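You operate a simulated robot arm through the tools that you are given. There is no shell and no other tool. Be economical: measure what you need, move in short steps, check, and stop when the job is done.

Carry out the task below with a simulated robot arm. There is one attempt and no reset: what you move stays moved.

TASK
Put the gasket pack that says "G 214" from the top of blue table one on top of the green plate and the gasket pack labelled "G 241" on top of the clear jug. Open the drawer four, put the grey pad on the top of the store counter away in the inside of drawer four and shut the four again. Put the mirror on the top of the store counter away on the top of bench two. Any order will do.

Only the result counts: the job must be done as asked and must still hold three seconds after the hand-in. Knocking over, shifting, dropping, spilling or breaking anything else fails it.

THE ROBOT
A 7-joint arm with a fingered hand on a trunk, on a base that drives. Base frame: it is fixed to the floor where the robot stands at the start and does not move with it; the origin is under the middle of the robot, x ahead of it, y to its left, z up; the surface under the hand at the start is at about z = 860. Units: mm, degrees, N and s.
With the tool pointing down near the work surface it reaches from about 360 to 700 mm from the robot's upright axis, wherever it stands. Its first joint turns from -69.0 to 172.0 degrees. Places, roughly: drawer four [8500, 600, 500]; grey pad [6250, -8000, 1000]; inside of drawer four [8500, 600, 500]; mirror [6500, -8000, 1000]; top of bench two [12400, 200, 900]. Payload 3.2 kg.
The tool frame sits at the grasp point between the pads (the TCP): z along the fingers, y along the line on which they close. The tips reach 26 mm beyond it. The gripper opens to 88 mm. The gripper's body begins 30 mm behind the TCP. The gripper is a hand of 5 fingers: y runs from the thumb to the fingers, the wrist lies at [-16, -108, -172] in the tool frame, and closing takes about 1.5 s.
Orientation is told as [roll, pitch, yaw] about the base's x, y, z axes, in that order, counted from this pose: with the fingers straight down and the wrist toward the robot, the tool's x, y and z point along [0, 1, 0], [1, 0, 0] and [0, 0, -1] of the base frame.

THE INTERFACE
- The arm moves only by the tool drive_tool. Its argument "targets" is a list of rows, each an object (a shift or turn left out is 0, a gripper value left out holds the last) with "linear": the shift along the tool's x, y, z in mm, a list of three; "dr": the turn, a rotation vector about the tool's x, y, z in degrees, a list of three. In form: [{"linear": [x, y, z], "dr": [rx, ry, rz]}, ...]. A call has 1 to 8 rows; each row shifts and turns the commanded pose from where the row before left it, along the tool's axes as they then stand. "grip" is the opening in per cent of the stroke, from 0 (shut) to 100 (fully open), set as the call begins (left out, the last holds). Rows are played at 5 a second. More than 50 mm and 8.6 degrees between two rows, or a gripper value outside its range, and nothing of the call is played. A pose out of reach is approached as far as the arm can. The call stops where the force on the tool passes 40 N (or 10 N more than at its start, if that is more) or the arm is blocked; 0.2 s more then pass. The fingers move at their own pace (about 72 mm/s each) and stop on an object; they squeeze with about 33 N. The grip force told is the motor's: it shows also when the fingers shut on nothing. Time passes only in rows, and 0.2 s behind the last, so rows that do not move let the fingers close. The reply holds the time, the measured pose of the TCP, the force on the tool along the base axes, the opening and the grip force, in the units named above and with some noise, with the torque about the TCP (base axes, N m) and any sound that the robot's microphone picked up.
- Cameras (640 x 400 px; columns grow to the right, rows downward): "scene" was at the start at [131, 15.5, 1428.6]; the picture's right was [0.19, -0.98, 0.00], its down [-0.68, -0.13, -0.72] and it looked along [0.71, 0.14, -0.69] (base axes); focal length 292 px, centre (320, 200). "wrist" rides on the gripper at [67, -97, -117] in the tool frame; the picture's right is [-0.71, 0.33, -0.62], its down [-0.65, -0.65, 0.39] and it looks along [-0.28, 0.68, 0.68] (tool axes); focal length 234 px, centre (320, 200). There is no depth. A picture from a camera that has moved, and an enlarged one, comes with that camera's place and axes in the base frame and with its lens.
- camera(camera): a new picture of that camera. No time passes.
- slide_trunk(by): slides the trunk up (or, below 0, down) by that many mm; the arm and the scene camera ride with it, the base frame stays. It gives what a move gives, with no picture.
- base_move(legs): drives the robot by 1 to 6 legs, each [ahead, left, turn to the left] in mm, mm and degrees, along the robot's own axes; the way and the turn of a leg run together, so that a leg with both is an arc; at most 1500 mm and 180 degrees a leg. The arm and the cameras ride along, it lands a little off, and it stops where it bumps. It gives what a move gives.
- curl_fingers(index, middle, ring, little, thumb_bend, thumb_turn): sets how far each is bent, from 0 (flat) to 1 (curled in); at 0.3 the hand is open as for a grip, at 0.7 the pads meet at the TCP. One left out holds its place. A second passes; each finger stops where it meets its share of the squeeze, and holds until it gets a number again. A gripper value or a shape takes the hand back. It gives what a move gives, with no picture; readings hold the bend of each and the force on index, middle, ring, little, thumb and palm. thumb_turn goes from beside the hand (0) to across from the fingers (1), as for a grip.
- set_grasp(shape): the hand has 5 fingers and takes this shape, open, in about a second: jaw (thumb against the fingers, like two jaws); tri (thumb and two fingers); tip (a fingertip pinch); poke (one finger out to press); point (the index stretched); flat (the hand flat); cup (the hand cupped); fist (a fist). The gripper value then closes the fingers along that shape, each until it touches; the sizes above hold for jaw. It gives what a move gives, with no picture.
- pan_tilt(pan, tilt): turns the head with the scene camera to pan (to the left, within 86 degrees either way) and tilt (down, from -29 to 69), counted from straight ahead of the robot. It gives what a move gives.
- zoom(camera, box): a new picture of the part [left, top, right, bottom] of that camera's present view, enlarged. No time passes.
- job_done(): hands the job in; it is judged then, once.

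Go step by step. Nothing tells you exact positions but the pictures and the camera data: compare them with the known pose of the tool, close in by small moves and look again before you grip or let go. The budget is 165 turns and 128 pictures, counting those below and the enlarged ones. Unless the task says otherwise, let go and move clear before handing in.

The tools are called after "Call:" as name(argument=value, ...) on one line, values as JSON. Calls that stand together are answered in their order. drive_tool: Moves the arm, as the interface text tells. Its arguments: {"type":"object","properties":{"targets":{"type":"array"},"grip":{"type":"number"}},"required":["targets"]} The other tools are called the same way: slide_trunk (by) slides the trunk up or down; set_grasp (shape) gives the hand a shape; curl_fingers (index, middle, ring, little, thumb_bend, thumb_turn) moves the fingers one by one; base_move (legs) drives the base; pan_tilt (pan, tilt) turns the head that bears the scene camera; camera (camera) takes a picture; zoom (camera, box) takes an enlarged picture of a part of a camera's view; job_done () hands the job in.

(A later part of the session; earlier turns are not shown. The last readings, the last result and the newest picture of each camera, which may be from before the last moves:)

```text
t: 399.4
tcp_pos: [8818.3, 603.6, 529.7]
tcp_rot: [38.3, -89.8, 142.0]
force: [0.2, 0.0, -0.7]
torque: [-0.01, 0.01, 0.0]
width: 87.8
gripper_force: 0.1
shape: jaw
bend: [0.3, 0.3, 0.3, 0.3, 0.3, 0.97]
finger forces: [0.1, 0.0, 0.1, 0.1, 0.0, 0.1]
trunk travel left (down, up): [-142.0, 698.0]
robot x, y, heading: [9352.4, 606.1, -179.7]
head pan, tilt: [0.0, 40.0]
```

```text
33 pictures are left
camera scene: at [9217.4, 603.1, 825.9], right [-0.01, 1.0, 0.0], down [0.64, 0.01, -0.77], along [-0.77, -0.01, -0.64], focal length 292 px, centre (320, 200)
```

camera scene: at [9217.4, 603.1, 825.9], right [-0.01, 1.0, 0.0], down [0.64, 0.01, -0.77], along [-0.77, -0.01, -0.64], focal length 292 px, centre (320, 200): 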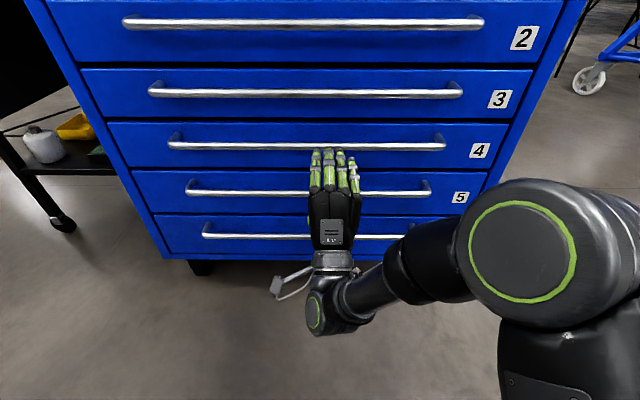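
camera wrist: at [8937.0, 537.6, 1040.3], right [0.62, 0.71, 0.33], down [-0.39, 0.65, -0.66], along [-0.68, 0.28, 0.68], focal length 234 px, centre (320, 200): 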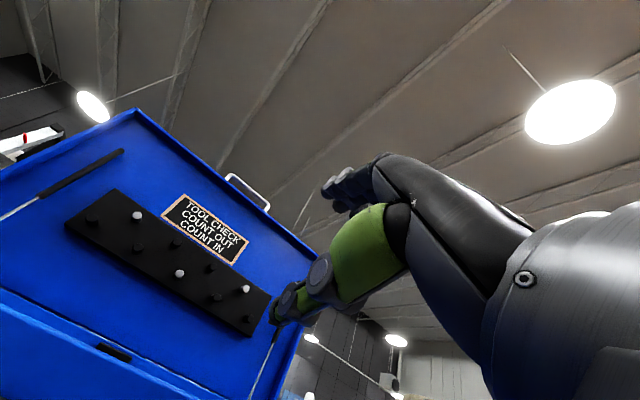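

The bar works out at about x≈8711, z≈545. I'll raise 15 mm, advance 60 mm and zoom in.

Call:
drive_tool(targets=[{"linear": [0, 15, 0]}, {"linear": [0, 0, 30]}, {"linear": [0, 0, 30]}, {}])

Call:
zoom(camera="scene", box=[260, 70, 420, 210])

```text
t: 400.4
tcp_pos: [8759.0, 602.4, 544.0]
tcp_rot: [36.6, -89.6, 143.6]
force: [0.6, 0.8, -0.7]
torque: [-0.03, -0.03, 0.0]
width: 87.9
gripper_force: 0.0
shape: jaw
bend: [0.3, 0.3, 0.3, 0.3, 0.3, 0.97]
finger forces: [0.0, 0.1, 0.0, 0.0, 0.0, 0.1]
trunk travel left (down, up): [-142.0, 698.0]
robot x, y, heading: [9354.4, 598.7, -179.5]
head pan, tilt: [0.0, 40.0]
```

```text
2.86 times, centred on (340, 140) of scene
camera zoom: at [9217.4, 603.1, 825.9], right [-0.01, 1.0, 0.0], down [0.64, 0.01, -0.77], along [-0.77, -0.01, -0.64], focal length 836 px, centre (263, 371)
```

zoom: 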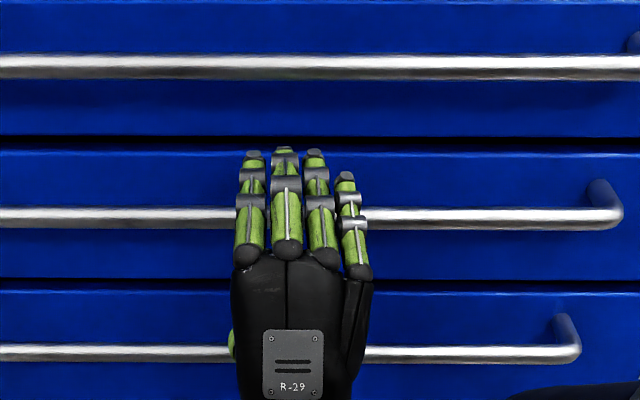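

Height matches. I'll advance to the bar with the force guard, then close on it.

Call:
drive_tool(targets=[{"linear": [0, 0, 12]}, {"linear": [0, 0, 12]}, {"linear": [0, 0, 10]}, {}])

Call:
zoom(camera="scene", box=[260, 70, 420, 210])

```text
t: 401.4
tcp_pos: [8724.4, 603.6, 545.6]
tcp_rot: [36.1, -89.6, 144.0]
force: [0.2, -0.1, -0.5]
torque: [0.02, -0.03, 0.0]
width: 87.9
gripper_force: 0.1
shape: jaw
bend: [0.3, 0.3, 0.3, 0.3, 0.3, 0.97]
finger forces: [0.0, 0.0, 0.0, 0.1, 0.0, 0.0]
trunk travel left (down, up): [-142.0, 698.0]
robot x, y, heading: [9352.6, 606.5, -179.6]
head pan, tilt: [0.0, 40.0]
```

```text
2.86 times, centred on (340, 140) of scene
camera zoom: at [9217.4, 603.1, 825.9], right [-0.01, 1.0, 0.0], down [0.64, 0.01, -0.77], along [-0.77, -0.01, -0.64], focal length 836 px, centre (263, 371)
```

zoom: 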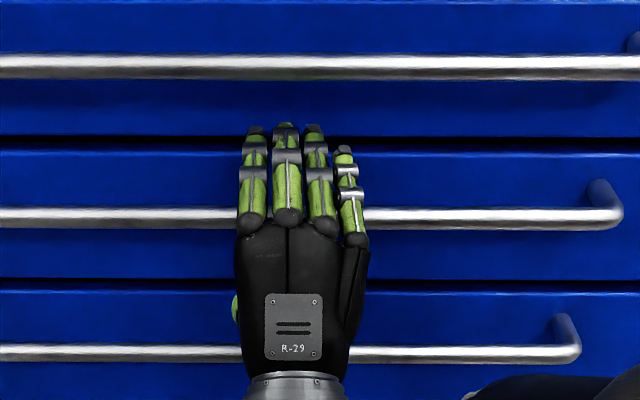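

Call:
drive_tool(targets=[{}, {}, {}, {}, {}, {}, {}, {}], grip=0)

Call:
zoom(camera="scene", box=[260, 70, 420, 210])

```text
t: 403.2
tcp_pos: [8723.6, 603.3, 545.2]
tcp_rot: [38.9, -89.7, 141.3]
force: [-2.2, 0.7, 0.4]
torque: [0.23, -0.01, -0.03]
width: 0.0
gripper_force: 33.1
shape: jaw
bend: [0.64, 0.7, 0.71, 0.62, 0.76, 1.0]
finger forces: [20.9, 10.1, 3.9, 2.7, 35.6, 0.1]
trunk travel left (down, up): [-142.0, 698.0]
robot x, y, heading: [9350.9, 602.5, -179.8]
head pan, tilt: [0.0, 40.0]
```

```text
2.86 times, centred on (340, 140) of scene
camera zoom: at [9217.3, 603.1, 825.9], right [-0.01, 1.0, 0.0], down [0.64, 0.01, -0.77], along [-0.77, -0.01, -0.64], focal length 836 px, centre (263, 371)
```

zoom: 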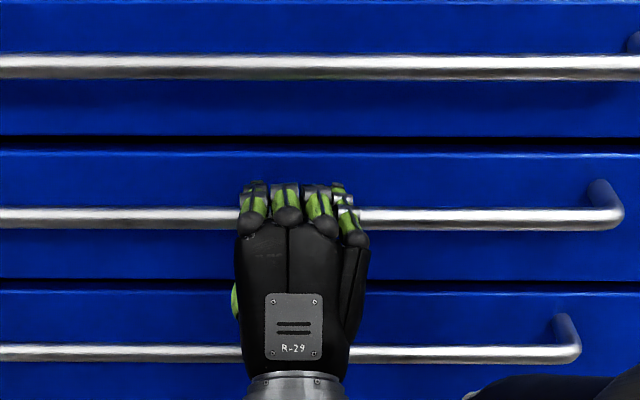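

The fingers closed past the bar, maybe hooked around it. I'll test with a small pull.

Call:
drive_tool(targets=[{"linear": [0, 0, -10]}, {"linear": [0, 0, -15]}, {"linear": [0, 0, -15]}, {}])

Call:
camera(camera="scene")

```text
t: 404.2
tcp_pos: [8766.7, 603.5, 545.5]
tcp_rot: [66.7, -89.7, 113.4]
force: [-0.6, 3.9, 7.3]
torque: [0.26, 0.04, -0.03]
width: 0.1
gripper_force: 32.6
shape: jaw
bend: [0.64, 0.7, 0.71, 0.62, 0.76, 1.0]
finger forces: [23.3, 11.4, 3.8, 3.3, 34.8, 0.0]
trunk travel left (down, up): [-142.0, 698.0]
robot x, y, heading: [9352.9, 606.6, -179.2]
head pan, tilt: [0.0, 40.0]
```

```text
29 pictures are left
camera scene: at [9218.1, 603.5, 826.1], right [-0.01, 1.0, 0.0], down [0.64, 0.0, -0.77], along [-0.77, -0.01, -0.64], focal length 292 px, centre (320, 200)
```

scene: 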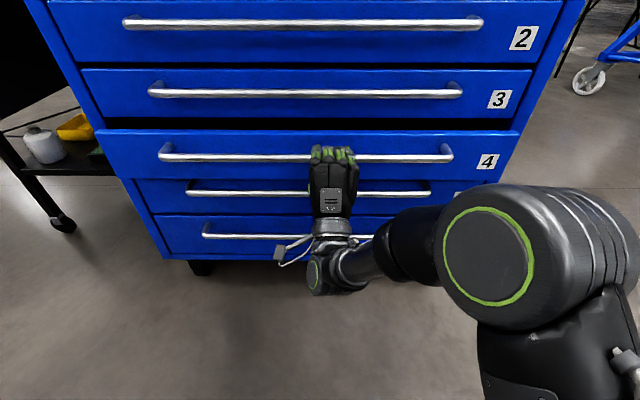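

Drawer 4 is opening. I'll pull it further with the arm.

Call:
drive_tool(targets=[{"linear": [0, 0, -25]}, {"linear": [0, 0, -25]}, {"linear": [0, 0, -25]}, {"linear": [0, 0, -25]}, {"linear": [0, 0, -25]}, {"linear": [0, 0, -20]}, {}])

```text
t: 405.8
tcp_pos: [8909.4, 603.2, 545.4]
tcp_rot: [19.7, -89.7, 160.6]
force: [2.6, -1.9, -0.4]
torque: [0.22, 0.07, -0.08]
width: 0.0
gripper_force: 32.3
shape: jaw
bend: [0.64, 0.7, 0.71, 0.62, 0.76, 1.0]
finger forces: [21.7, 10.2, 2.8, 2.9, 37.4, 0.0]
trunk travel left (down, up): [-142.0, 698.0]
robot x, y, heading: [9352.0, 605.4, -179.5]
head pan, tilt: [0.0, 40.0]
```

Call:
base_move(legs=[[-85, 0, 0]])

Call:
camera(camera="scene")

```text
t: 406.9
tcp_pos: [8993.8, 603.2, 546.8]
tcp_rot: [18.5, -89.8, 161.7]
force: [3.2, -7.6, -4.2]
torque: [0.28, 0.0, -0.11]
width: 0.0
gripper_force: 33.2
shape: jaw
bend: [0.64, 0.7, 0.71, 0.63, 0.76, 1.0]
finger forces: [20.7, 10.2, 2.8, 2.8, 38.9, 0.1]
trunk travel left (down, up): [-142.0, 698.0]
robot x, y, heading: [9432.2, 602.9, -179.3]
head pan, tilt: [0.0, 40.0]
```

```text
28 pictures are left
camera scene: at [9302.1, 602.9, 825.9], right [-0.01, 1.0, 0.0], down [0.64, 0.01, -0.77], along [-0.77, -0.01, -0.64], focal length 292 px, centre (320, 200)
```

scene: 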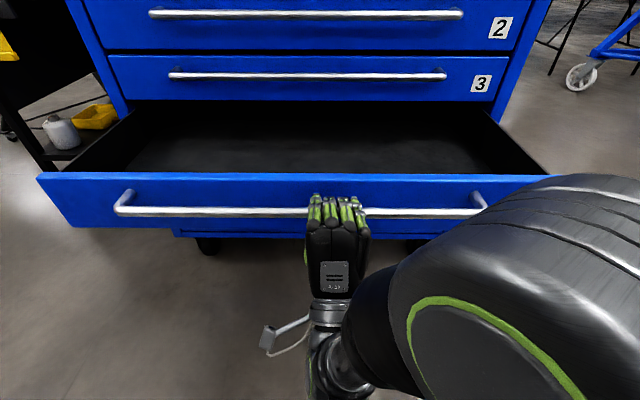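

The drawer is about 270 mm open and empty. I'll open the hand and withdraw it.

Call:
drive_tool(targets=[{}, {}, {}, {}, {}, {}, {}], grip=100)

Call:
drive_tool(targets=[{"linear": [0, 0, -15]}, {"linear": [0, 0, -15]}, {"linear": [0, 0, -15]}, {"linear": [0, 0, -10]}])

Call:
camera(camera="scene")

```text
t: 408.5
tcp_pos: [8993.8, 604.8, 545.7]
tcp_rot: [28.2, -89.5, 152.0]
force: [-0.4, 0.3, 0.1]
torque: [-0.02, -0.02, 0.01]
width: 87.9
gripper_force: 0.0
shape: jaw
bend: [0.3, 0.3, 0.3, 0.3, 0.3, 0.97]
finger forces: [0.1, 0.1, 0.0, 0.0, 0.1, 0.0]
trunk travel left (down, up): [-142.0, 698.0]
robot x, y, heading: [9438.5, 604.3, -179.5]
head pan, tilt: [0.0, 40.0]
```

```text
t: 409.5
tcp_pos: [9034.1, 604.6, 545.2]
tcp_rot: [82.7, -87.7, 96.5]
force: [-0.1, 0.4, -0.9]
torque: [0.02, -0.03, 0.01]
width: 87.8
gripper_force: 0.2
shape: jaw
bend: [0.3, 0.3, 0.3, 0.3, 0.3, 0.97]
finger forces: [0.1, 0.1, 0.0, 0.1, 0.0, 0.0]
out of reach, approached as far as the arm can: row 3, 4
trunk travel left (down, up): [-142.0, 698.0]
robot x, y, heading: [9435.8, 605.4, -179.4]
head pan, tilt: [0.0, 40.0]
```

```text
27 pictures are left
camera scene: at [9302.3, 603.6, 825.9], right [-0.01, 1.0, 0.0], down [0.64, 0.01, -0.77], along [-0.77, -0.01, -0.64], focal length 292 px, centre (320, 200)
```

scene: 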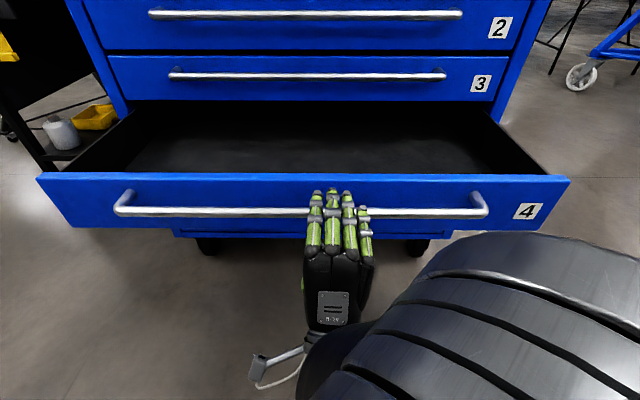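

The hand is clear of the bar. I'll raise the trunk, slide south away from the cabinet, and turn the hand down again.

Call:
slide_trunk(by=400)

Call:
slide_trunk(by=208)

Call:
base_move(legs=[[0, 850, 0]])

Call:
drive_tool(targets=[{"dr": [8.5, 0, 0]}, {"dr": [8.5, 0, 0]}, {"dr": [8.5, 0, 0]}, {"dr": [8.5, 0, 0]}, {"dr": [8.5, 0, 0]}, {"dr": [8.5, 0, 0]}, {"dr": [8.5, 0, 0]}, {"dr": [8.5, 0, 0]}])

Call:
drive_tool(targets=[{"dr": [8.5, 0, 0]}, {"dr": [8.5, 0, 0]}, {"dr": [3, 0, 0]}])

```text
t: 413.3
tcp_pos: [9035.5, 601.3, 945.2]
tcp_rot: [84.8, -87.7, 94.8]
force: [0.2, -0.9, 0.0]
torque: [-0.01, -0.03, -0.01]
width: 88.0
gripper_force: 0.0
shape: jaw
bend: [0.3, 0.3, 0.3, 0.3, 0.3, 0.97]
finger forces: [0.0, 0.0, 0.0, 0.0, 0.0, 0.0]
trunk travel left (down, up): [-542.0, 298.0]
robot x, y, heading: [9439.4, 605.2, -179.5]
head pan, tilt: [0.0, 40.0]
```

```text
t: 415.5
tcp_pos: [9035.9, 600.8, 1153.2]
tcp_rot: [85.2, -87.7, 94.4]
force: [0.6, -0.5, 0.2]
torque: [0.0, 0.05, -0.01]
width: 88.0
gripper_force: 0.1
shape: jaw
bend: [0.3, 0.3, 0.3, 0.3, 0.3, 0.97]
finger forces: [0.1, 0.0, 0.0, 0.1, 0.0, 0.0]
trunk travel left (down, up): [-750.0, 90.0]
robot x, y, heading: [9438.0, 603.9, -179.6]
head pan, tilt: [0.0, 40.0]
```

```text
t: 420.0
tcp_pos: [9043.9, -246.7, 1153.2]
tcp_rot: [85.3, -87.7, 94.7]
force: [-0.5, 0.0, -0.1]
torque: [0.03, 0.0, -0.02]
width: 87.9
gripper_force: 0.0
shape: jaw
bend: [0.3, 0.3, 0.3, 0.3, 0.3, 0.97]
finger forces: [0.0, 0.0, 0.1, 0.0, 0.0, 0.0]
trunk travel left (down, up): [-750.0, 90.0]
robot x, y, heading: [9445.0, -241.2, -179.4]
head pan, tilt: [0.0, 40.0]
```

```text
t: 421.8
tcp_pos: [9019.2, -273.4, 1146.9]
tcp_rot: [2.5, -21.7, 178.9]
force: [0.2, -0.5, 0.1]
torque: [0.0, -0.03, 0.01]
width: 87.9
gripper_force: 0.0
shape: jaw
bend: [0.3, 0.3, 0.3, 0.3, 0.3, 0.97]
finger forces: [0.2, 0.0, 0.0, 0.0, 0.0, 0.1]
out of reach, approached as far as the arm can: row 1, 2, 3
trunk travel left (down, up): [-750.0, 90.0]
robot x, y, heading: [9444.5, -242.1, -179.2]
head pan, tilt: [0.0, 40.0]
```

```text
t: 422.6
tcp_pos: [9019.7, -273.2, 1147.4]
tcp_rot: [2.5, -1.7, 179.8]
force: [0.3, -0.1, 0.3]
torque: [0.02, 0.0, 0.0]
width: 87.8
gripper_force: 0.1
shape: jaw
bend: [0.3, 0.3, 0.3, 0.3, 0.3, 0.97]
finger forces: [0.0, 0.0, 0.0, 0.0, 0.0, 0.0]
trunk travel left (down, up): [-750.0, 90.0]
robot x, y, heading: [9444.2, -240.6, -179.3]
head pan, tilt: [0.0, 40.0]
```

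Call:
base_move(legs=[[0, 0, 89.3], [0, -380, 0], [1000, 0, 0], [560, 0, 0], [0, 0, -90]])

Call:
drive_tool(targets=[{"dr": [1.7, -2.5, 0]}, {}])

Call:
pan_tilt(pan=-25, tilt=15)

Call:
camera(camera="scene")

```text
t: 440.4
tcp_pos: [8653.4, -1857.2, 1146.7]
tcp_rot: [2.3, -1.8, 180.0]
force: [-1.2, -0.2, -0.5]
torque: [0.0, -0.01, 0.03]
width: 88.1
gripper_force: 0.0
shape: jaw
bend: [0.3, 0.3, 0.3, 0.3, 0.3, 0.97]
finger forces: [0.0, 0.0, 0.0, 0.0, 0.0, 0.1]
trunk travel left (down, up): [-750.0, 90.0]
robot x, y, heading: [9074.2, -1823.6, -179.0]
head pan, tilt: [0.0, 40.0]
```

```text
t: 441.0
tcp_pos: [8653.4, -1855.6, 1146.5]
tcp_rot: [-0.1, -0.1, 180.0]
force: [0.7, 0.3, 0.0]
torque: [0.03, -0.01, 0.0]
width: 88.0
gripper_force: 0.0
shape: jaw
bend: [0.3, 0.3, 0.3, 0.3, 0.3, 0.97]
finger forces: [0.1, 0.0, 0.0, 0.1, 0.0, 0.0]
trunk travel left (down, up): [-750.0, 90.0]
robot x, y, heading: [9079.8, -1823.8, -178.9]
head pan, tilt: [0.0, 40.0]
```

```text
t: 441.9
tcp_pos: [8652.2, -1855.2, 1146.6]
tcp_rot: [-0.2, -0.1, 179.9]
force: [0.0, -0.5, 0.2]
torque: [-0.04, 0.01, 0.0]
width: 87.9
gripper_force: 0.0
shape: jaw
bend: [0.3, 0.3, 0.3, 0.3, 0.3, 0.97]
finger forces: [0.1, 0.0, 0.0, 0.0, 0.0, 0.1]
trunk travel left (down, up): [-750.0, 90.0]
robot x, y, heading: [9076.0, -1825.2, -179.2]
head pan, tilt: [-25.0, 15.0]
```

```text
26 pictures are left
camera scene: at [8943.4, -1786.4, 1473.4], right [0.41, 0.91, 0.0], down [0.24, -0.11, -0.97], along [-0.88, 0.4, -0.26], focal length 292 px, centre (320, 200)
```

scene: 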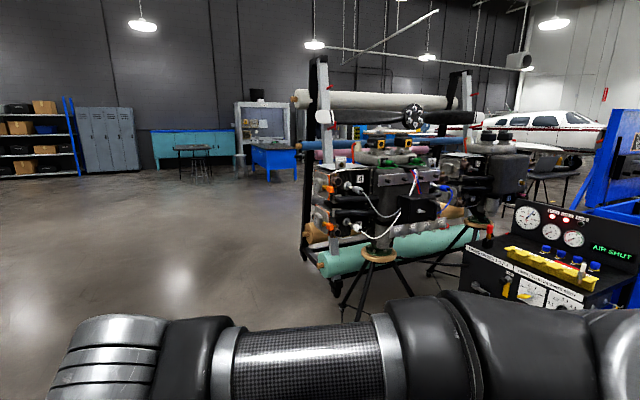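

The clearance on both sides looks fine at y≈-1875. Driving west, then south to the counter.

Call:
base_move(legs=[[0, 50, -0.8], [1450, 0, 0], [1450, 0, 0], [600, 0, 0], [0, 0, 90]])

Call:
base_move(legs=[[1450, 0, 0], [1450, 0, 0], [1450, 0, 0]])

```text
t: 463.2
tcp_pos: [5687.7, -2398.1, 1147.1]
tcp_rot: [-0.2, -0.1, -84.0]
force: [0.1, 0.4, -0.6]
torque: [-0.02, 0.0, 0.01]
width: 88.1
gripper_force: 0.1
shape: jaw
bend: [0.3, 0.3, 0.3, 0.3, 0.3, 0.97]
finger forces: [0.0, 0.0, 0.1, 0.0, 0.1, 0.0]
trunk travel left (down, up): [-750.0, 90.0]
robot x, y, heading: [5609.9, -1980.5, -83.1]
head pan, tilt: [-25.0, 15.0]
```

```text
t: 484.0
tcp_pos: [6308.1, -6695.6, 1147.2]
tcp_rot: [-0.2, -0.2, -81.5]
force: [0.2, 0.3, -0.4]
torque: [0.01, 0.0, -0.01]
width: 87.8
gripper_force: 0.1
shape: jaw
bend: [0.3, 0.3, 0.3, 0.3, 0.3, 0.97]
finger forces: [0.1, 0.1, 0.0, 0.1, 0.0, 0.0]
trunk travel left (down, up): [-750.0, 90.0]
robot x, y, heading: [6212.9, -6279.6, -81.0]
head pan, tilt: [-25.0, 15.0]
```

I'm back near the counter. I'll square up and approach the pad.

Call:
base_move(legs=[[0, 0, -9], [1150, 0, 0]])

Call:
pan_tilt(pan=0, tilt=38)

Call:
camera(camera="scene")

```text
t: 490.6
tcp_pos: [6222.5, -7867.3, 1147.6]
tcp_rot: [-0.2, -0.1, -92.0]
force: [-0.4, 0.8, 0.3]
torque: [0.0, -0.01, 0.0]
width: 87.8
gripper_force: 0.0
shape: jaw
bend: [0.3, 0.3, 0.3, 0.3, 0.3, 0.97]
finger forces: [0.0, 0.0, 0.0, 0.0, 0.0, 0.0]
trunk travel left (down, up): [-750.0, 90.0]
robot x, y, heading: [6207.4, -7434.5, -90.9]
head pan, tilt: [-25.0, 15.0]
```

```text
t: 491.4
tcp_pos: [6223.2, -7866.1, 1148.1]
tcp_rot: [-0.2, -0.1, -92.1]
force: [-0.2, -0.9, 0.3]
torque: [-0.03, 0.0, 0.02]
width: 88.0
gripper_force: 0.0
shape: jaw
bend: [0.3, 0.3, 0.3, 0.3, 0.3, 0.97]
finger forces: [0.0, 0.1, 0.0, 0.0, 0.1, 0.1]
trunk travel left (down, up): [-750.0, 90.0]
robot x, y, heading: [6207.8, -7440.2, -91.3]
head pan, tilt: [0.0, 38.0]
```

```text
25 pictures are left
camera scene: at [6202.2, -7575.7, 1437.0], right [-1.0, 0.02, 0.0], down [0.01, 0.61, -0.79], along [-0.02, -0.79, -0.61], focal length 292 px, centre (320, 200)
```

scene: 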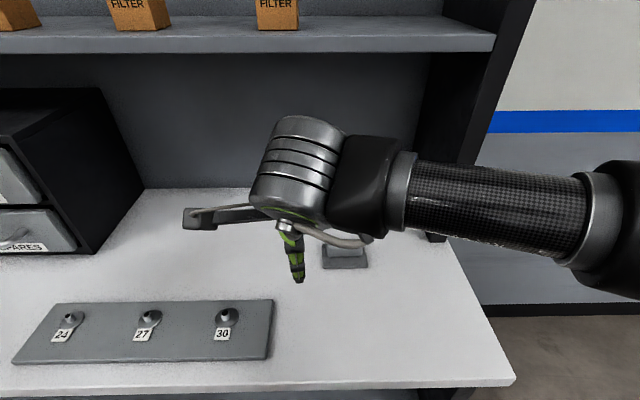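

The pad is centred near (6134,-8040), with its grip block on top. I'll move over it and descend partway.

Call:
drive_tool(targets=[{"linear": [-21, 44.5, 0]}, {"linear": [-21, 44.5, 0]}, {"linear": [-21, 44.5, 0]}, {"linear": [-21, 44.5, 0]}, {"linear": [0, 0, 45], "dr": [0, 0, -2]}, {"linear": [0, 0, 45]}, {"linear": [0, 0, 40]}, {}])

Call:
camera(camera="wrist")

Call:
zoom(camera="scene", box=[250, 170, 450, 310])

```text
t: 493.2
tcp_pos: [6134.3, -8040.6, 1016.4]
tcp_rot: [-0.2, -0.1, -90.1]
force: [0.0, 0.3, 0.4]
torque: [-0.01, 0.02, 0.04]
width: 88.1
gripper_force: 0.0
shape: jaw
bend: [0.3, 0.3, 0.3, 0.3, 0.3, 0.97]
finger forces: [0.0, 0.0, 0.1, 0.1, 0.0, 0.1]
trunk travel left (down, up): [-750.0, 90.0]
robot x, y, heading: [6208.0, -7442.6, -90.7]
head pan, tilt: [0.0, 38.0]
```

```text
24 pictures are left
camera wrist: at [6201.1, -7941.9, 1133.4], right [-0.71, -0.33, 0.63], down [-0.65, 0.65, -0.39], along [-0.28, -0.68, -0.68], focal length 234 px, centre (320, 200)
```

wrist: 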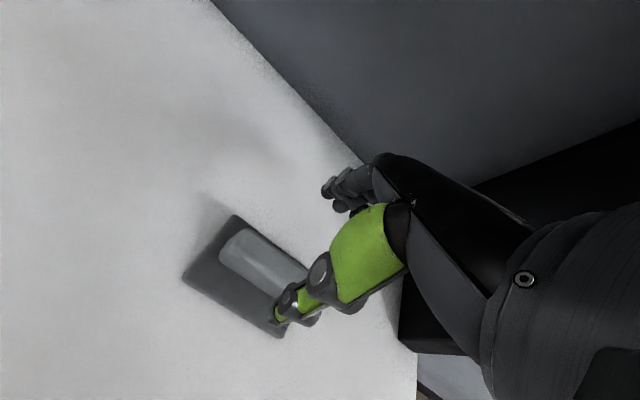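

```text
2.86 times, centred on (350, 240) of scene
camera zoom: at [6202.4, -7575.1, 1437.0], right [-1.0, 0.02, 0.0], down [0.01, 0.62, -0.79], along [-0.02, -0.79, -0.62], focal length 836 px, centre (234, 86)
```

zoom: 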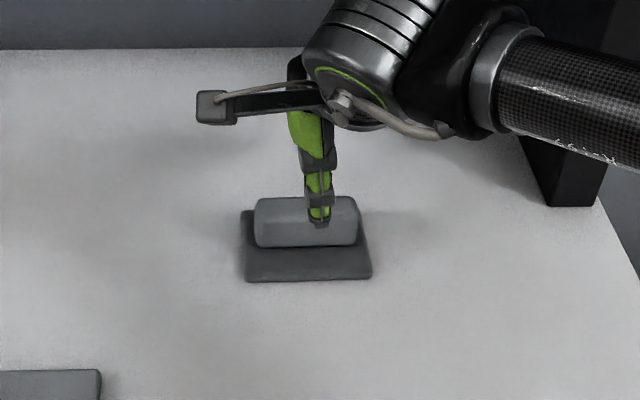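

The block is ~76×28 mm, centred near (6131,-8034), on a thin pad. I'll adjust and descend so the tips stay just above the pad plate, then close.

Call:
drive_tool(targets=[{"linear": [-3, -6, 15]}, {"linear": [0, 0, 20]}, {"linear": [0, 0, 15]}, {"linear": [0, 0, 10]}, {}])

Call:
drive_tool(targets=[{}, {}, {}, {}, {}, {}, {}, {}], grip=0)

Call:
zoom(camera="scene", box=[250, 170, 450, 310])

```text
t: 494.4
tcp_pos: [6128.8, -8036.4, 958.8]
tcp_rot: [-0.1, -0.1, -90.1]
force: [-0.6, -0.3, 0.3]
torque: [0.01, 0.01, 0.04]
width: 87.6
gripper_force: 0.0
shape: jaw
bend: [0.3, 0.3, 0.3, 0.3, 0.3, 0.97]
finger forces: [0.0, 0.0, 0.1, 0.0, 0.0, 0.0]
trunk travel left (down, up): [-750.0, 90.0]
robot x, y, heading: [6204.3, -7437.5, -91.0]
head pan, tilt: [0.0, 38.0]
```

```text
t: 496.2
tcp_pos: [6130.4, -8035.3, 958.4]
tcp_rot: [-0.2, -0.1, -90.0]
force: [0.1, 0.1, 6.3]
torque: [0.28, -0.02, -0.03]
width: 28.3
gripper_force: 33.2
shape: jaw
bend: [0.7, 0.53, 0.64, 0.7, 0.04, 0.99]
finger forces: [17.1, 8.4, 2.5, 0.0, 35.4, 0.1]
trunk travel left (down, up): [-750.0, 90.0]
robot x, y, heading: [6206.7, -7438.0, -91.4]
head pan, tilt: [0.0, 38.0]
```

```text
2.86 times, centred on (350, 240) of scene
camera zoom: at [6202.5, -7574.8, 1437.0], right [-1.0, 0.02, 0.0], down [0.01, 0.61, -0.79], along [-0.02, -0.79, -0.62], focal length 836 px, centre (234, 86)
```

zoom: 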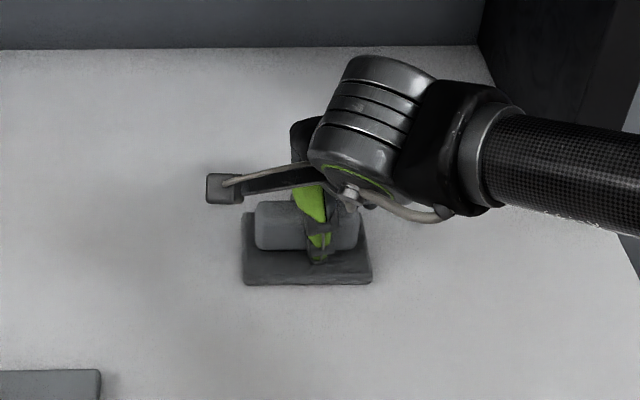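

The grip reads 28 mm, matching the block. I'll lift a little and check the hold.

Call:
drive_tool(targets=[{"linear": [0, 0, -10]}, {"linear": [0, 0, -15]}, {"linear": [0, 0, -20]}, {}])

Call:
zoom(camera="scene", box=[250, 170, 450, 310])

Call:
camera(camera="wrist")

```text
t: 497.2
tcp_pos: [6131.0, -8034.6, 1002.9]
tcp_rot: [-0.2, -0.1, -90.0]
force: [-0.5, -1.1, -0.7]
torque: [0.01, -0.01, 0.0]
width: 28.5
gripper_force: 32.7
shape: jaw
bend: [0.7, 0.53, 0.64, 0.7, 0.05, 0.99]
finger forces: [16.8, 8.8, 2.6, 0.0, 30.6, 0.0]
trunk travel left (down, up): [-750.0, 90.0]
robot x, y, heading: [6205.7, -7437.9, -91.1]
head pan, tilt: [0.0, 38.0]
```

```text
2.86 times, centred on (350, 240) of scene
camera zoom: at [6202.2, -7576.2, 1436.9], right [-1.0, 0.02, 0.0], down [0.01, 0.62, -0.79], along [-0.02, -0.79, -0.62], focal length 836 px, centre (234, 86)
```

zoom: 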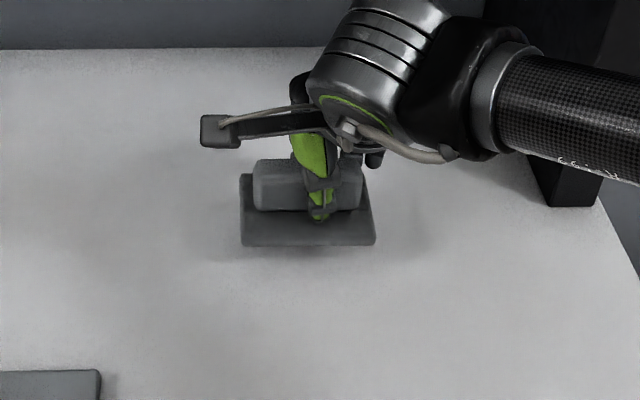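

```text
20 pictures are left
camera wrist: at [6198.9, -7937.8, 1119.9], right [-0.71, -0.33, 0.63], down [-0.65, 0.65, -0.39], along [-0.28, -0.68, -0.68], focal length 234 px, centre (320, 200)
```

wrist: 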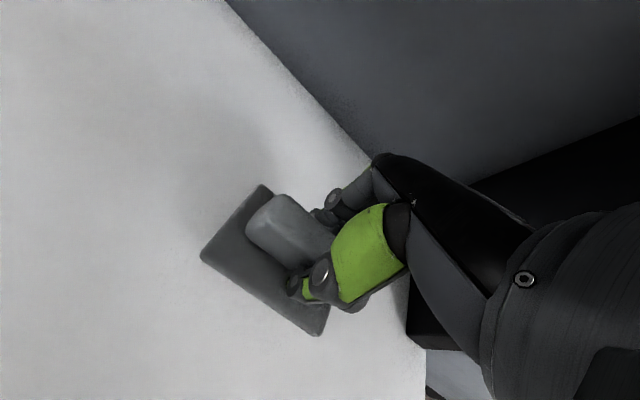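

The pad is held level. I'll lift, retract and drive back the known route to the drawer.

Call:
drive_tool(targets=[{"linear": [0, 0, -40]}, {"linear": [0, 0, -40]}, {"linear": [0, -25, -40]}, {"linear": [0, -40, -25]}, {"linear": [0, -45, 0]}, {"linear": [0, -45, 0]}, {"linear": [0, -20, 0]}, {}])

Call:
base_move(legs=[[-1100, 0, 0], [0, 0, -171], [1157, 0, 0], [1157, 0, 0], [1157, 0, 0], [1157, 0, 0]])

```text
t: 499.0
tcp_pos: [6131.1, -7861.7, 1146.0]
tcp_rot: [-0.3, -0.1, -90.1]
force: [0.2, -0.1, -1.2]
torque: [-0.04, 0.01, 0.01]
width: 28.2
gripper_force: 33.0
shape: jaw
bend: [0.7, 0.53, 0.64, 0.7, 0.05, 0.99]
finger forces: [16.8, 8.5, 2.9, 0.0, 30.3, 0.1]
trunk travel left (down, up): [-750.0, 90.0]
robot x, y, heading: [6202.6, -7442.7, -91.3]
head pan, tilt: [0.0, 38.0]
```

```text
t: 533.7
tcp_pos: [5393.1, -1315.5, 1145.4]
tcp_rot: [-0.2, -0.1, 100.0]
force: [0.6, -0.5, -0.9]
torque: [0.04, 0.0, 0.01]
width: 27.8
gripper_force: 32.9
shape: jaw
bend: [0.7, 0.53, 0.64, 0.7, 0.05, 0.99]
finger forces: [16.3, 8.5, 2.7, 0.0, 30.5, 0.0]
trunk travel left (down, up): [-750.0, 90.0]
robot x, y, heading: [5393.9, -1747.4, 98.8]
head pan, tilt: [0.0, 38.0]
```

Call:
base_move(legs=[[0, 0, -98.3], [900, 0, 0], [900, 0, 0]])

```text
t: 547.1
tcp_pos: [7664.5, -1805.5, 1147.9]
tcp_rot: [-0.3, -0.1, 2.1]
force: [0.2, -0.3, -0.2]
torque: [0.03, -0.05, -0.01]
width: 25.0
gripper_force: 32.7
shape: jaw
bend: [0.7, 0.75, 0.63, 0.7, 0.05, 1.0]
finger forces: [20.9, 0.2, 5.1, 0.0, 27.5, 0.0]
trunk travel left (down, up): [-750.0, 90.0]
robot x, y, heading: [7236.1, -1746.1, 1.4]
head pan, tilt: [0.0, 38.0]
```

The grip readings changed slightly during the turn; I'll check that the pad is still well held.

Call:
camera(camera="wrist")

```text
19 pictures are left
camera wrist: at [7564.0, -1740.8, 1262.9], right [0.36, -0.69, 0.63], down [-0.63, -0.67, -0.39], along [0.69, -0.26, -0.68], focal length 234 px, centre (320, 200)
```

wrist: 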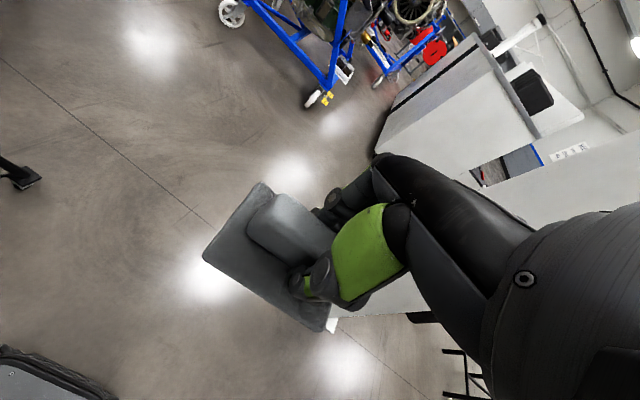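

The pad is still held level. I'll continue gently to the cabinet.

Call:
base_move(legs=[[920, 0, 0], [915, 0, 0], [0, 0, 88.6], [1400, 0, 0], [0, -360, 0], [0, 0, 90]])

Call:
camera(camera="wrist")

```text
t: 570.7
tcp_pos: [9200.6, -34.5, 1145.9]
tcp_rot: [-0.3, 0.0, 139.3]
force: [0.9, -0.3, -0.6]
torque: [0.0, -0.02, 0.0]
width: 24.6
gripper_force: 33.3
shape: jaw
bend: [0.7, 0.75, 0.63, 0.7, 0.05, 1.0]
finger forces: [20.8, 0.1, 4.9, 0.0, 27.0, 0.0]
trunk travel left (down, up): [-750.0, 90.0]
robot x, y, heading: [9476.6, -366.2, 137.9]
head pan, tilt: [0.0, 38.0]
stopped in leg 6: the robot was blocked; the commanded pose is now the measured one
```

```text
18 pictures are left
camera wrist: at [9231.3, -148.5, 1262.4], right [0.21, 0.75, 0.63], down [0.92, 0.07, -0.39], along [-0.33, 0.66, -0.68], focal length 234 px, centre (320, 200)
```

wrist: 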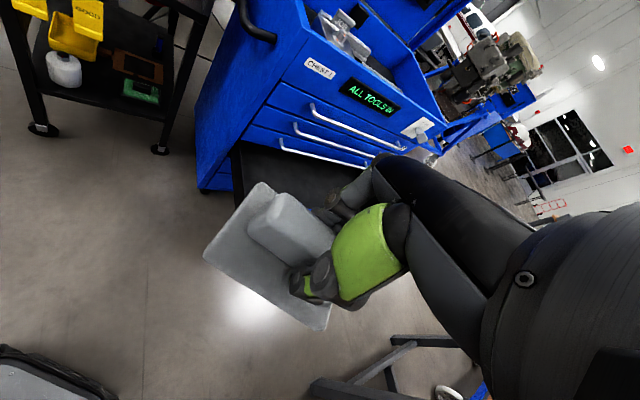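

The turn was blocked, probably the base's rear near the engine stand. I'll look around the right/rear before moving away.

Call:
pan_tilt(pan=-86, tilt=45)

Call:
camera(camera="scene")

```text
t: 572.3
tcp_pos: [9202.5, -35.5, 1145.4]
tcp_rot: [-0.2, 0.0, 139.2]
force: [0.2, 0.9, -0.6]
torque: [0.02, 0.03, 0.0]
width: 24.6
gripper_force: 33.0
shape: jaw
bend: [0.7, 0.75, 0.63, 0.7, 0.05, 1.0]
finger forces: [20.7, 0.2, 5.0, 0.1, 27.0, 0.0]
trunk travel left (down, up): [-750.0, 90.0]
robot x, y, heading: [9473.6, -367.1, 138.3]
head pan, tilt: [-85.9, 45.0]
```

```text
17 pictures are left
camera scene: at [9487.0, -269.0, 1426.6], right [0.79, -0.61, 0.0], down [-0.43, -0.56, -0.71], along [0.43, 0.56, -0.71], focal length 292 px, centre (320, 200)
```

scene: 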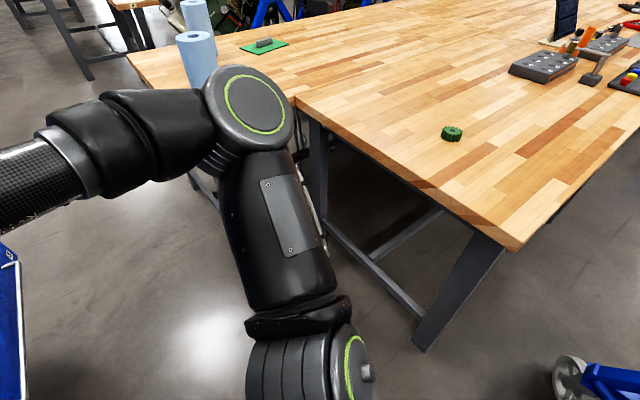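

The arm is clear of the bench, so the base's rear met the engine stand. I'll move forward away from it, then finish the turn.

Call:
base_move(legs=[[150, 0, 0], [0, 0, 42]])

Call:
pan_tilt(pan=0, tilt=40)

```text
t: 575.6
tcp_pos: [8936.1, -206.2, 1147.3]
tcp_rot: [-0.3, -0.1, -177.9]
force: [0.3, 0.7, -1.3]
torque: [0.01, 0.01, -0.01]
width: 24.5
gripper_force: 33.2
shape: jaw
bend: [0.7, 0.75, 0.63, 0.7, 0.05, 1.0]
finger forces: [20.5, 0.2, 4.9, 0.0, 26.8, 0.1]
trunk travel left (down, up): [-750.0, 90.0]
robot x, y, heading: [9359.4, -264.3, -178.8]
head pan, tilt: [-85.9, 45.0]
```

```text
t: 577.2
tcp_pos: [8935.9, -207.1, 1146.1]
tcp_rot: [-0.2, -0.2, -177.9]
force: [-0.2, 0.2, -0.3]
torque: [0.04, 0.02, -0.01]
width: 24.6
gripper_force: 33.3
shape: jaw
bend: [0.7, 0.75, 0.63, 0.7, 0.05, 1.0]
finger forces: [20.6, 0.2, 4.9, 0.1, 27.0, 0.0]
trunk travel left (down, up): [-750.0, 90.0]
robot x, y, heading: [9363.0, -264.4, -179.0]
head pan, tilt: [0.0, 40.0]
```

Call:
base_move(legs=[[0, -805, -1]])

Call:
camera(camera="scene")

```text
t: 581.5
tcp_pos: [8930.2, 590.8, 1146.3]
tcp_rot: [-0.2, -0.1, -179.0]
force: [0.0, -0.1, -1.5]
torque: [-0.01, 0.0, -0.02]
width: 24.3
gripper_force: 33.5
shape: jaw
bend: [0.7, 0.75, 0.63, 0.7, 0.05, 1.0]
finger forces: [20.7, 0.2, 4.9, 0.1, 26.9, 0.0]
trunk travel left (down, up): [-750.0, 90.0]
robot x, y, heading: [9353.3, 524.0, 179.7]
head pan, tilt: [0.0, 40.0]
```

```text
16 pictures are left
camera scene: at [9220.6, 522.9, 1433.9], right [0.0, 1.0, 0.0], down [0.64, 0.0, -0.77], along [-0.77, 0.0, -0.64], focal length 292 px, centre (320, 200)
```

scene: 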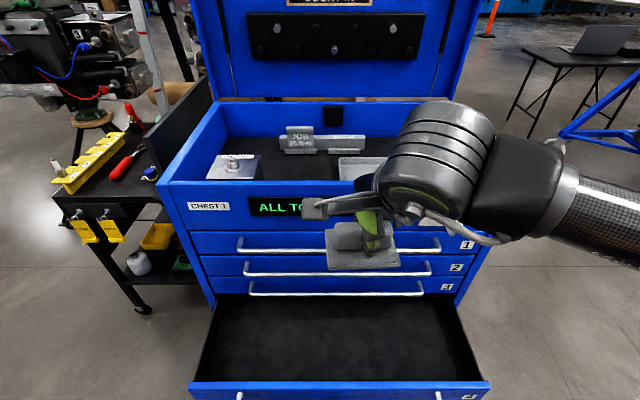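

The open drawer lies below the pad: its interior spans about x 8671–8925. I'll move the pad over its middle and lower the trunk.

Call:
drive_tool(targets=[{"linear": [0, 40, 0]}, {"linear": [0, 40, 0]}, {"linear": [0, 35, 0]}, {}])

Call:
slide_trunk(by=-400)

Call:
camera(camera="scene")

```text
t: 582.5
tcp_pos: [8817.7, 589.5, 1146.1]
tcp_rot: [-0.2, -0.1, -179.1]
force: [0.3, -0.6, -0.8]
torque: [0.02, 0.02, 0.03]
width: 24.5
gripper_force: 32.6
shape: jaw
bend: [0.7, 0.75, 0.63, 0.7, 0.05, 1.0]
finger forces: [20.6, 0.3, 5.0, 0.1, 27.0, 0.1]
trunk travel left (down, up): [-750.0, 90.0]
robot x, y, heading: [9354.8, 519.8, 180.1]
head pan, tilt: [0.0, 40.0]
```

```text
t: 586.3
tcp_pos: [8817.3, 588.9, 746.1]
tcp_rot: [-0.3, -0.1, -179.0]
force: [-0.1, -0.3, 0.2]
torque: [0.03, 0.0, 0.03]
width: 24.4
gripper_force: 32.9
shape: jaw
bend: [0.7, 0.75, 0.63, 0.7, 0.05, 1.0]
finger forces: [20.5, 0.3, 5.0, 0.1, 27.1, 0.1]
trunk travel left (down, up): [-350.0, 490.0]
robot x, y, heading: [9357.2, 519.0, 179.8]
head pan, tilt: [0.0, 40.0]
```

```text
15 pictures are left
camera scene: at [9220.6, 522.7, 1033.9], right [0.0, 1.0, 0.0], down [0.64, 0.0, -0.77], along [-0.77, 0.0, -0.64], focal length 292 px, centre (320, 200)
```

scene: 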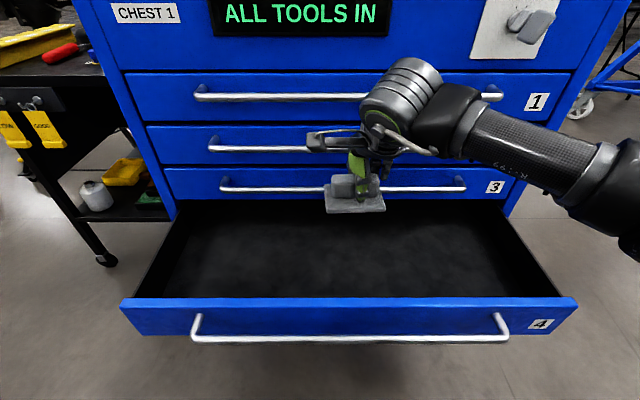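

Call:
slide_trunk(by=-120)

Call:
drive_tool(targets=[{"linear": [0, 0, 15]}, {"linear": [0, 0, 10]}, {"linear": [0, 0, 10]}, {"linear": [0, 0, 6]}, {"linear": [0, 0, 4]}, {"linear": [0, 0, 4]}, {"linear": [0, 0, 4]}])

Call:
camera(camera="scene")

```text
t: 587.8
tcp_pos: [8817.5, 589.5, 625.5]
tcp_rot: [-0.3, -0.2, -179.1]
force: [0.2, 0.5, 0.0]
torque: [0.01, 0.0, -0.02]
width: 24.4
gripper_force: 32.8
shape: jaw
bend: [0.7, 0.75, 0.63, 0.7, 0.05, 1.0]
finger forces: [20.6, 0.3, 5.1, 0.0, 27.1, 0.0]
trunk travel left (down, up): [-230.0, 610.0]
robot x, y, heading: [9355.9, 522.5, 179.5]
head pan, tilt: [0.0, 40.0]
```

```text
t: 589.4
tcp_pos: [8817.5, 589.9, 572.2]
tcp_rot: [-0.1, -0.1, -178.9]
force: [0.7, 0.2, -0.7]
torque: [0.03, 0.01, -0.01]
width: 24.7
gripper_force: 33.1
shape: jaw
bend: [0.7, 0.75, 0.63, 0.7, 0.05, 1.0]
finger forces: [20.6, 0.2, 5.1, 0.0, 27.1, 0.0]
trunk travel left (down, up): [-230.0, 610.0]
robot x, y, heading: [9352.1, 524.3, 179.8]
head pan, tilt: [0.0, 40.0]
```

```text
14 pictures are left
camera scene: at [9220.6, 522.8, 913.9], right [0.0, 1.0, 0.0], down [0.64, 0.0, -0.77], along [-0.77, 0.0, -0.64], focal length 292 px, centre (320, 200)
```

scene: 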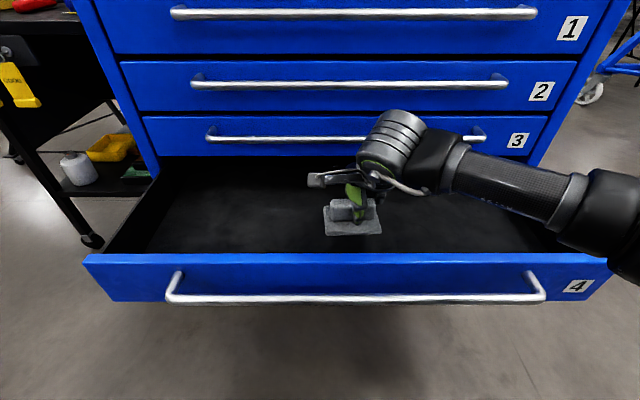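

Call:
drive_tool(targets=[{"linear": [0, 0, 3]}, {"linear": [0, 0, 3]}, {"linear": [0, 0, 3]}, {"linear": [0, 0, 2]}, {"linear": [0, 0, 2]}])

Call:
drive_tool(targets=[{"linear": [0, 0, 2]}, {"linear": [0, 0, 2]}, {"linear": [0, 0, 2]}])

```text
t: 590.6
tcp_pos: [8817.5, 590.2, 560.6]
tcp_rot: [-0.3, -0.1, -179.1]
force: [-0.3, 0.1, -0.7]
torque: [-0.01, 0.03, 0.01]
width: 24.5
gripper_force: 33.3
shape: jaw
bend: [0.7, 0.75, 0.63, 0.7, 0.05, 1.0]
finger forces: [20.6, 0.3, 5.0, 0.0, 27.0, 0.0]
trunk travel left (down, up): [-230.0, 610.0]
robot x, y, heading: [9352.1, 524.8, 180.0]
head pan, tilt: [0.0, 40.0]
```

```text
t: 591.4
tcp_pos: [8816.8, 590.0, 552.7]
tcp_rot: [-0.2, -0.1, -179.1]
force: [-0.5, -0.1, -1.1]
torque: [0.01, 0.01, 0.05]
width: 24.3
gripper_force: 32.8
shape: jaw
bend: [0.7, 0.75, 0.63, 0.7, 0.05, 1.0]
finger forces: [20.6, 0.2, 5.0, 0.0, 27.0, 0.0]
trunk travel left (down, up): [-230.0, 610.0]
robot x, y, heading: [9358.3, 523.5, 179.7]
head pan, tilt: [0.0, 40.0]
```

Call:
drive_tool(targets=[{"linear": [0, 0, 2]}, {"linear": [0, 0, 2]}, {"linear": [0, 0, 2]}, {"linear": [0, 0, 2]}])

Call:
zoom(camera="scene", box=[260, 140, 460, 280])

```text
t: 592.4
tcp_pos: [8817.6, 588.5, 545.1]
tcp_rot: [-0.2, -0.1, -179.0]
force: [-0.9, -0.2, -1.0]
torque: [0.0, -0.01, -0.02]
width: 24.6
gripper_force: 33.1
shape: jaw
bend: [0.7, 0.75, 0.63, 0.7, 0.05, 1.0]
finger forces: [20.6, 0.4, 5.0, 0.0, 27.0, 0.0]
trunk travel left (down, up): [-230.0, 610.0]
robot x, y, heading: [9353.0, 520.6, 179.8]
head pan, tilt: [0.0, 40.0]
```

```text
2.86 times, centred on (360, 210) of scene
camera zoom: at [9220.6, 522.8, 913.9], right [0.0, 1.0, 0.0], down [0.64, 0.0, -0.77], along [-0.77, 0.0, -0.64], focal length 836 px, centre (206, 171)
```

zoom: 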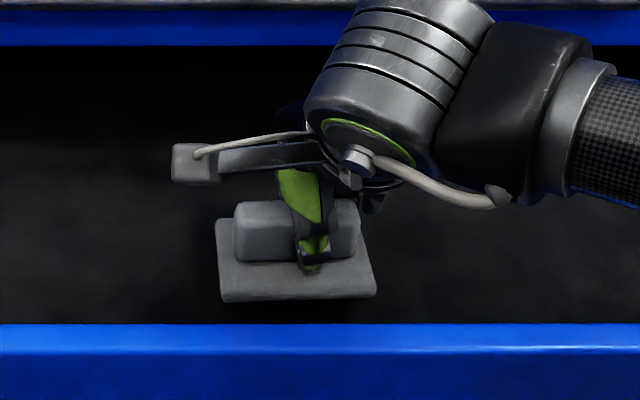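

Still slightly above the floor; continuing.

Call:
drive_tool(targets=[{"linear": [0, 0, 2]}, {"linear": [0, 0, 2]}, {"linear": [0, 0, 2]}, {"linear": [0, 0, 2]}])

Call:
drive_tool(targets=[{"linear": [0, 0, 1.5]}, {"linear": [0, 0, 1.5]}])

```text
t: 593.4
tcp_pos: [8816.2, 589.2, 536.2]
tcp_rot: [-0.2, -0.1, -179.1]
force: [-0.4, 0.7, -1.0]
torque: [-0.01, -0.04, -0.01]
width: 24.6
gripper_force: 33.0
shape: jaw
bend: [0.7, 0.75, 0.63, 0.7, 0.05, 1.0]
finger forces: [20.6, 0.2, 5.0, 0.1, 26.9, 0.1]
trunk travel left (down, up): [-230.0, 610.0]
robot x, y, heading: [9354.3, 523.2, 179.9]
head pan, tilt: [0.0, 40.0]
```

```text
t: 594.0
tcp_pos: [8816.8, 590.1, 534.3]
tcp_rot: [-0.2, -0.1, -179.1]
force: [0.0, -0.6, -0.4]
torque: [0.01, 0.01, 0.01]
width: 24.5
gripper_force: 32.9
shape: jaw
bend: [0.7, 0.75, 0.63, 0.7, 0.05, 1.0]
finger forces: [20.7, 0.3, 5.1, 0.1, 27.0, 0.0]
trunk travel left (down, up): [-230.0, 610.0]
robot x, y, heading: [9354.3, 526.0, 179.8]
head pan, tilt: [0.0, 40.0]
```

Call:
drive_tool(targets=[{"linear": [0, 0, 2]}, {"linear": [0, 0, 2]}, {"linear": [0, 0, 2]}, {"linear": [0, 0, 2]}, {"linear": [0, 0, 2]}])

Call:
zoom(camera="scene", box=[260, 140, 460, 280])

```text
t: 595.2
tcp_pos: [8819.6, 590.0, 524.1]
tcp_rot: [-0.2, -0.1, -179.0]
force: [-1.2, 0.2, -0.8]
torque: [0.01, 0.03, 0.0]
width: 24.5
gripper_force: 33.1
shape: jaw
bend: [0.7, 0.75, 0.63, 0.7, 0.05, 1.0]
finger forces: [20.7, 0.3, 5.0, 0.0, 26.9, 0.0]
trunk travel left (down, up): [-230.0, 610.0]
robot x, y, heading: [9355.6, 521.5, 180.1]
head pan, tilt: [0.0, 40.0]
```

```text
2.86 times, centred on (360, 210) of scene
camera zoom: at [9220.6, 522.8, 913.9], right [0.0, 1.0, 0.0], down [0.64, 0.0, -0.77], along [-0.77, 0.0, -0.64], focal length 836 px, centre (206, 171)
```

zoom: 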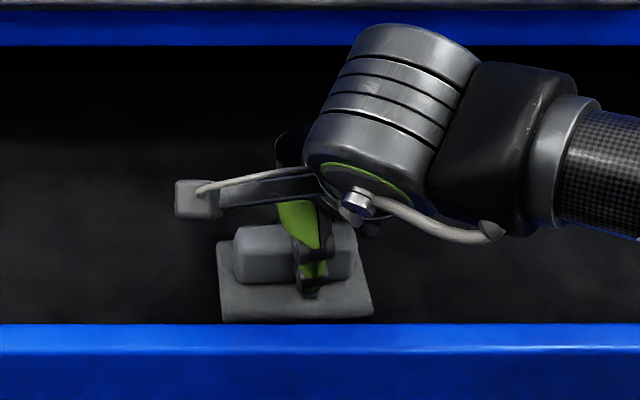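

Call:
drive_tool(targets=[{"linear": [0, 0, 2]}, {"linear": [0, 0, 2]}, {"linear": [0, 0, 2]}, {"linear": [0, 0, 1]}, {"linear": [0, 0, 1]}])

Call:
drive_tool(targets=[{"linear": [0, 0, 1.5]}, {"linear": [0, 0, 1.5]}, {"linear": [0, 0, 1]}])

```text
t: 596.4
tcp_pos: [8818.1, 590.3, 520.5]
tcp_rot: [-0.2, -0.7, -179.1]
force: [-1.6, 1.6, 23.7]
torque: [-0.02, -0.98, -0.02]
width: 24.7
gripper_force: 33.2
shape: jaw
bend: [0.7, 0.75, 0.63, 0.7, 0.04, 1.0]
finger forces: [22.1, 1.0, 5.5, 0.0, 47.7, 0.0]
trunk travel left (down, up): [-230.0, 610.0]
robot x, y, heading: [9360.0, 522.3, 179.8]
head pan, tilt: [0.0, 40.0]
```

```text
t: 597.2
tcp_pos: [8815.0, 589.5, 521.3]
tcp_rot: [0.2, -1.2, -179.1]
force: [-1.5, 0.4, 14.1]
torque: [0.01, -0.63, -0.01]
width: 24.7
gripper_force: 33.1
shape: jaw
bend: [0.7, 0.75, 0.63, 0.7, 0.04, 1.0]
finger forces: [21.3, 1.2, 5.8, 0.0, 42.1, 0.0]
trunk travel left (down, up): [-230.0, 610.0]
robot x, y, heading: [9354.0, 526.7, 179.8]
head pan, tilt: [0.0, 40.0]
stopped in row 3: the force on the tool passed its limit at 41 N (the readings are from after the stop); the commanded pose is now the measured one
```

The pad's near edge is on the drawer floor. I'll ease up slightly and release.

Call:
drive_tool(targets=[{"linear": [0, 0, -1]}, {}])

Call:
drive_tool(targets=[{}, {}, {}, {}, {}, {}, {}], grip=100)

Call:
drive_tool(targets=[{"linear": [0, 0, -10]}, {"linear": [0, 0, -20]}, {"linear": [0, 0, -30]}, {"linear": [0, 0, -40]}, {}])

Call:
camera(camera="scene")

```text
t: 597.8
tcp_pos: [8815.8, 588.9, 521.4]
tcp_rot: [0.1, -1.0, -178.9]
force: [-2.2, 1.2, 16.8]
torque: [0.02, -0.62, -0.01]
width: 24.5
gripper_force: 33.3
shape: jaw
bend: [0.7, 0.75, 0.63, 0.7, 0.04, 1.0]
finger forces: [21.7, 1.3, 5.8, 0.0, 44.0, 0.0]
trunk travel left (down, up): [-230.0, 610.0]
robot x, y, heading: [9354.3, 522.1, 180.0]
head pan, tilt: [0.0, 40.0]
```

```text
t: 599.4
tcp_pos: [8815.5, 589.7, 519.0]
tcp_rot: [0.0, -0.7, -179.0]
force: [-0.2, -0.2, -0.2]
torque: [0.0, -0.02, 0.0]
width: 87.7
gripper_force: 0.1
shape: jaw
bend: [0.3, 0.3, 0.3, 0.3, 0.3, 0.97]
finger forces: [0.0, 0.1, 0.0, 0.0, 0.0, 0.0]
trunk travel left (down, up): [-230.0, 610.0]
robot x, y, heading: [9355.5, 522.4, 179.8]
head pan, tilt: [0.0, 40.0]
```

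```text
t: 600.6
tcp_pos: [8818.1, 590.3, 617.1]
tcp_rot: [-0.1, -0.7, -179.0]
force: [-1.7, -0.5, 0.4]
torque: [0.04, 0.01, 0.02]
width: 87.9
gripper_force: 0.0
shape: jaw
bend: [0.3, 0.3, 0.3, 0.3, 0.3, 0.97]
finger forces: [0.0, 0.0, 0.1, 0.0, 0.1, 0.1]
trunk travel left (down, up): [-230.0, 610.0]
robot x, y, heading: [9357.6, 523.6, 179.7]
head pan, tilt: [0.0, 40.0]
```

```text
11 pictures are left
camera scene: at [9220.7, 522.8, 913.9], right [0.0, 1.0, 0.0], down [0.64, 0.0, -0.77], along [-0.77, 0.0, -0.64], focal length 292 px, centre (320, 200)
```

scene: 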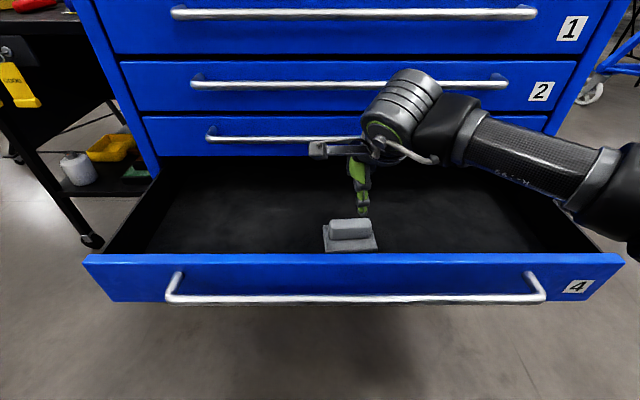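

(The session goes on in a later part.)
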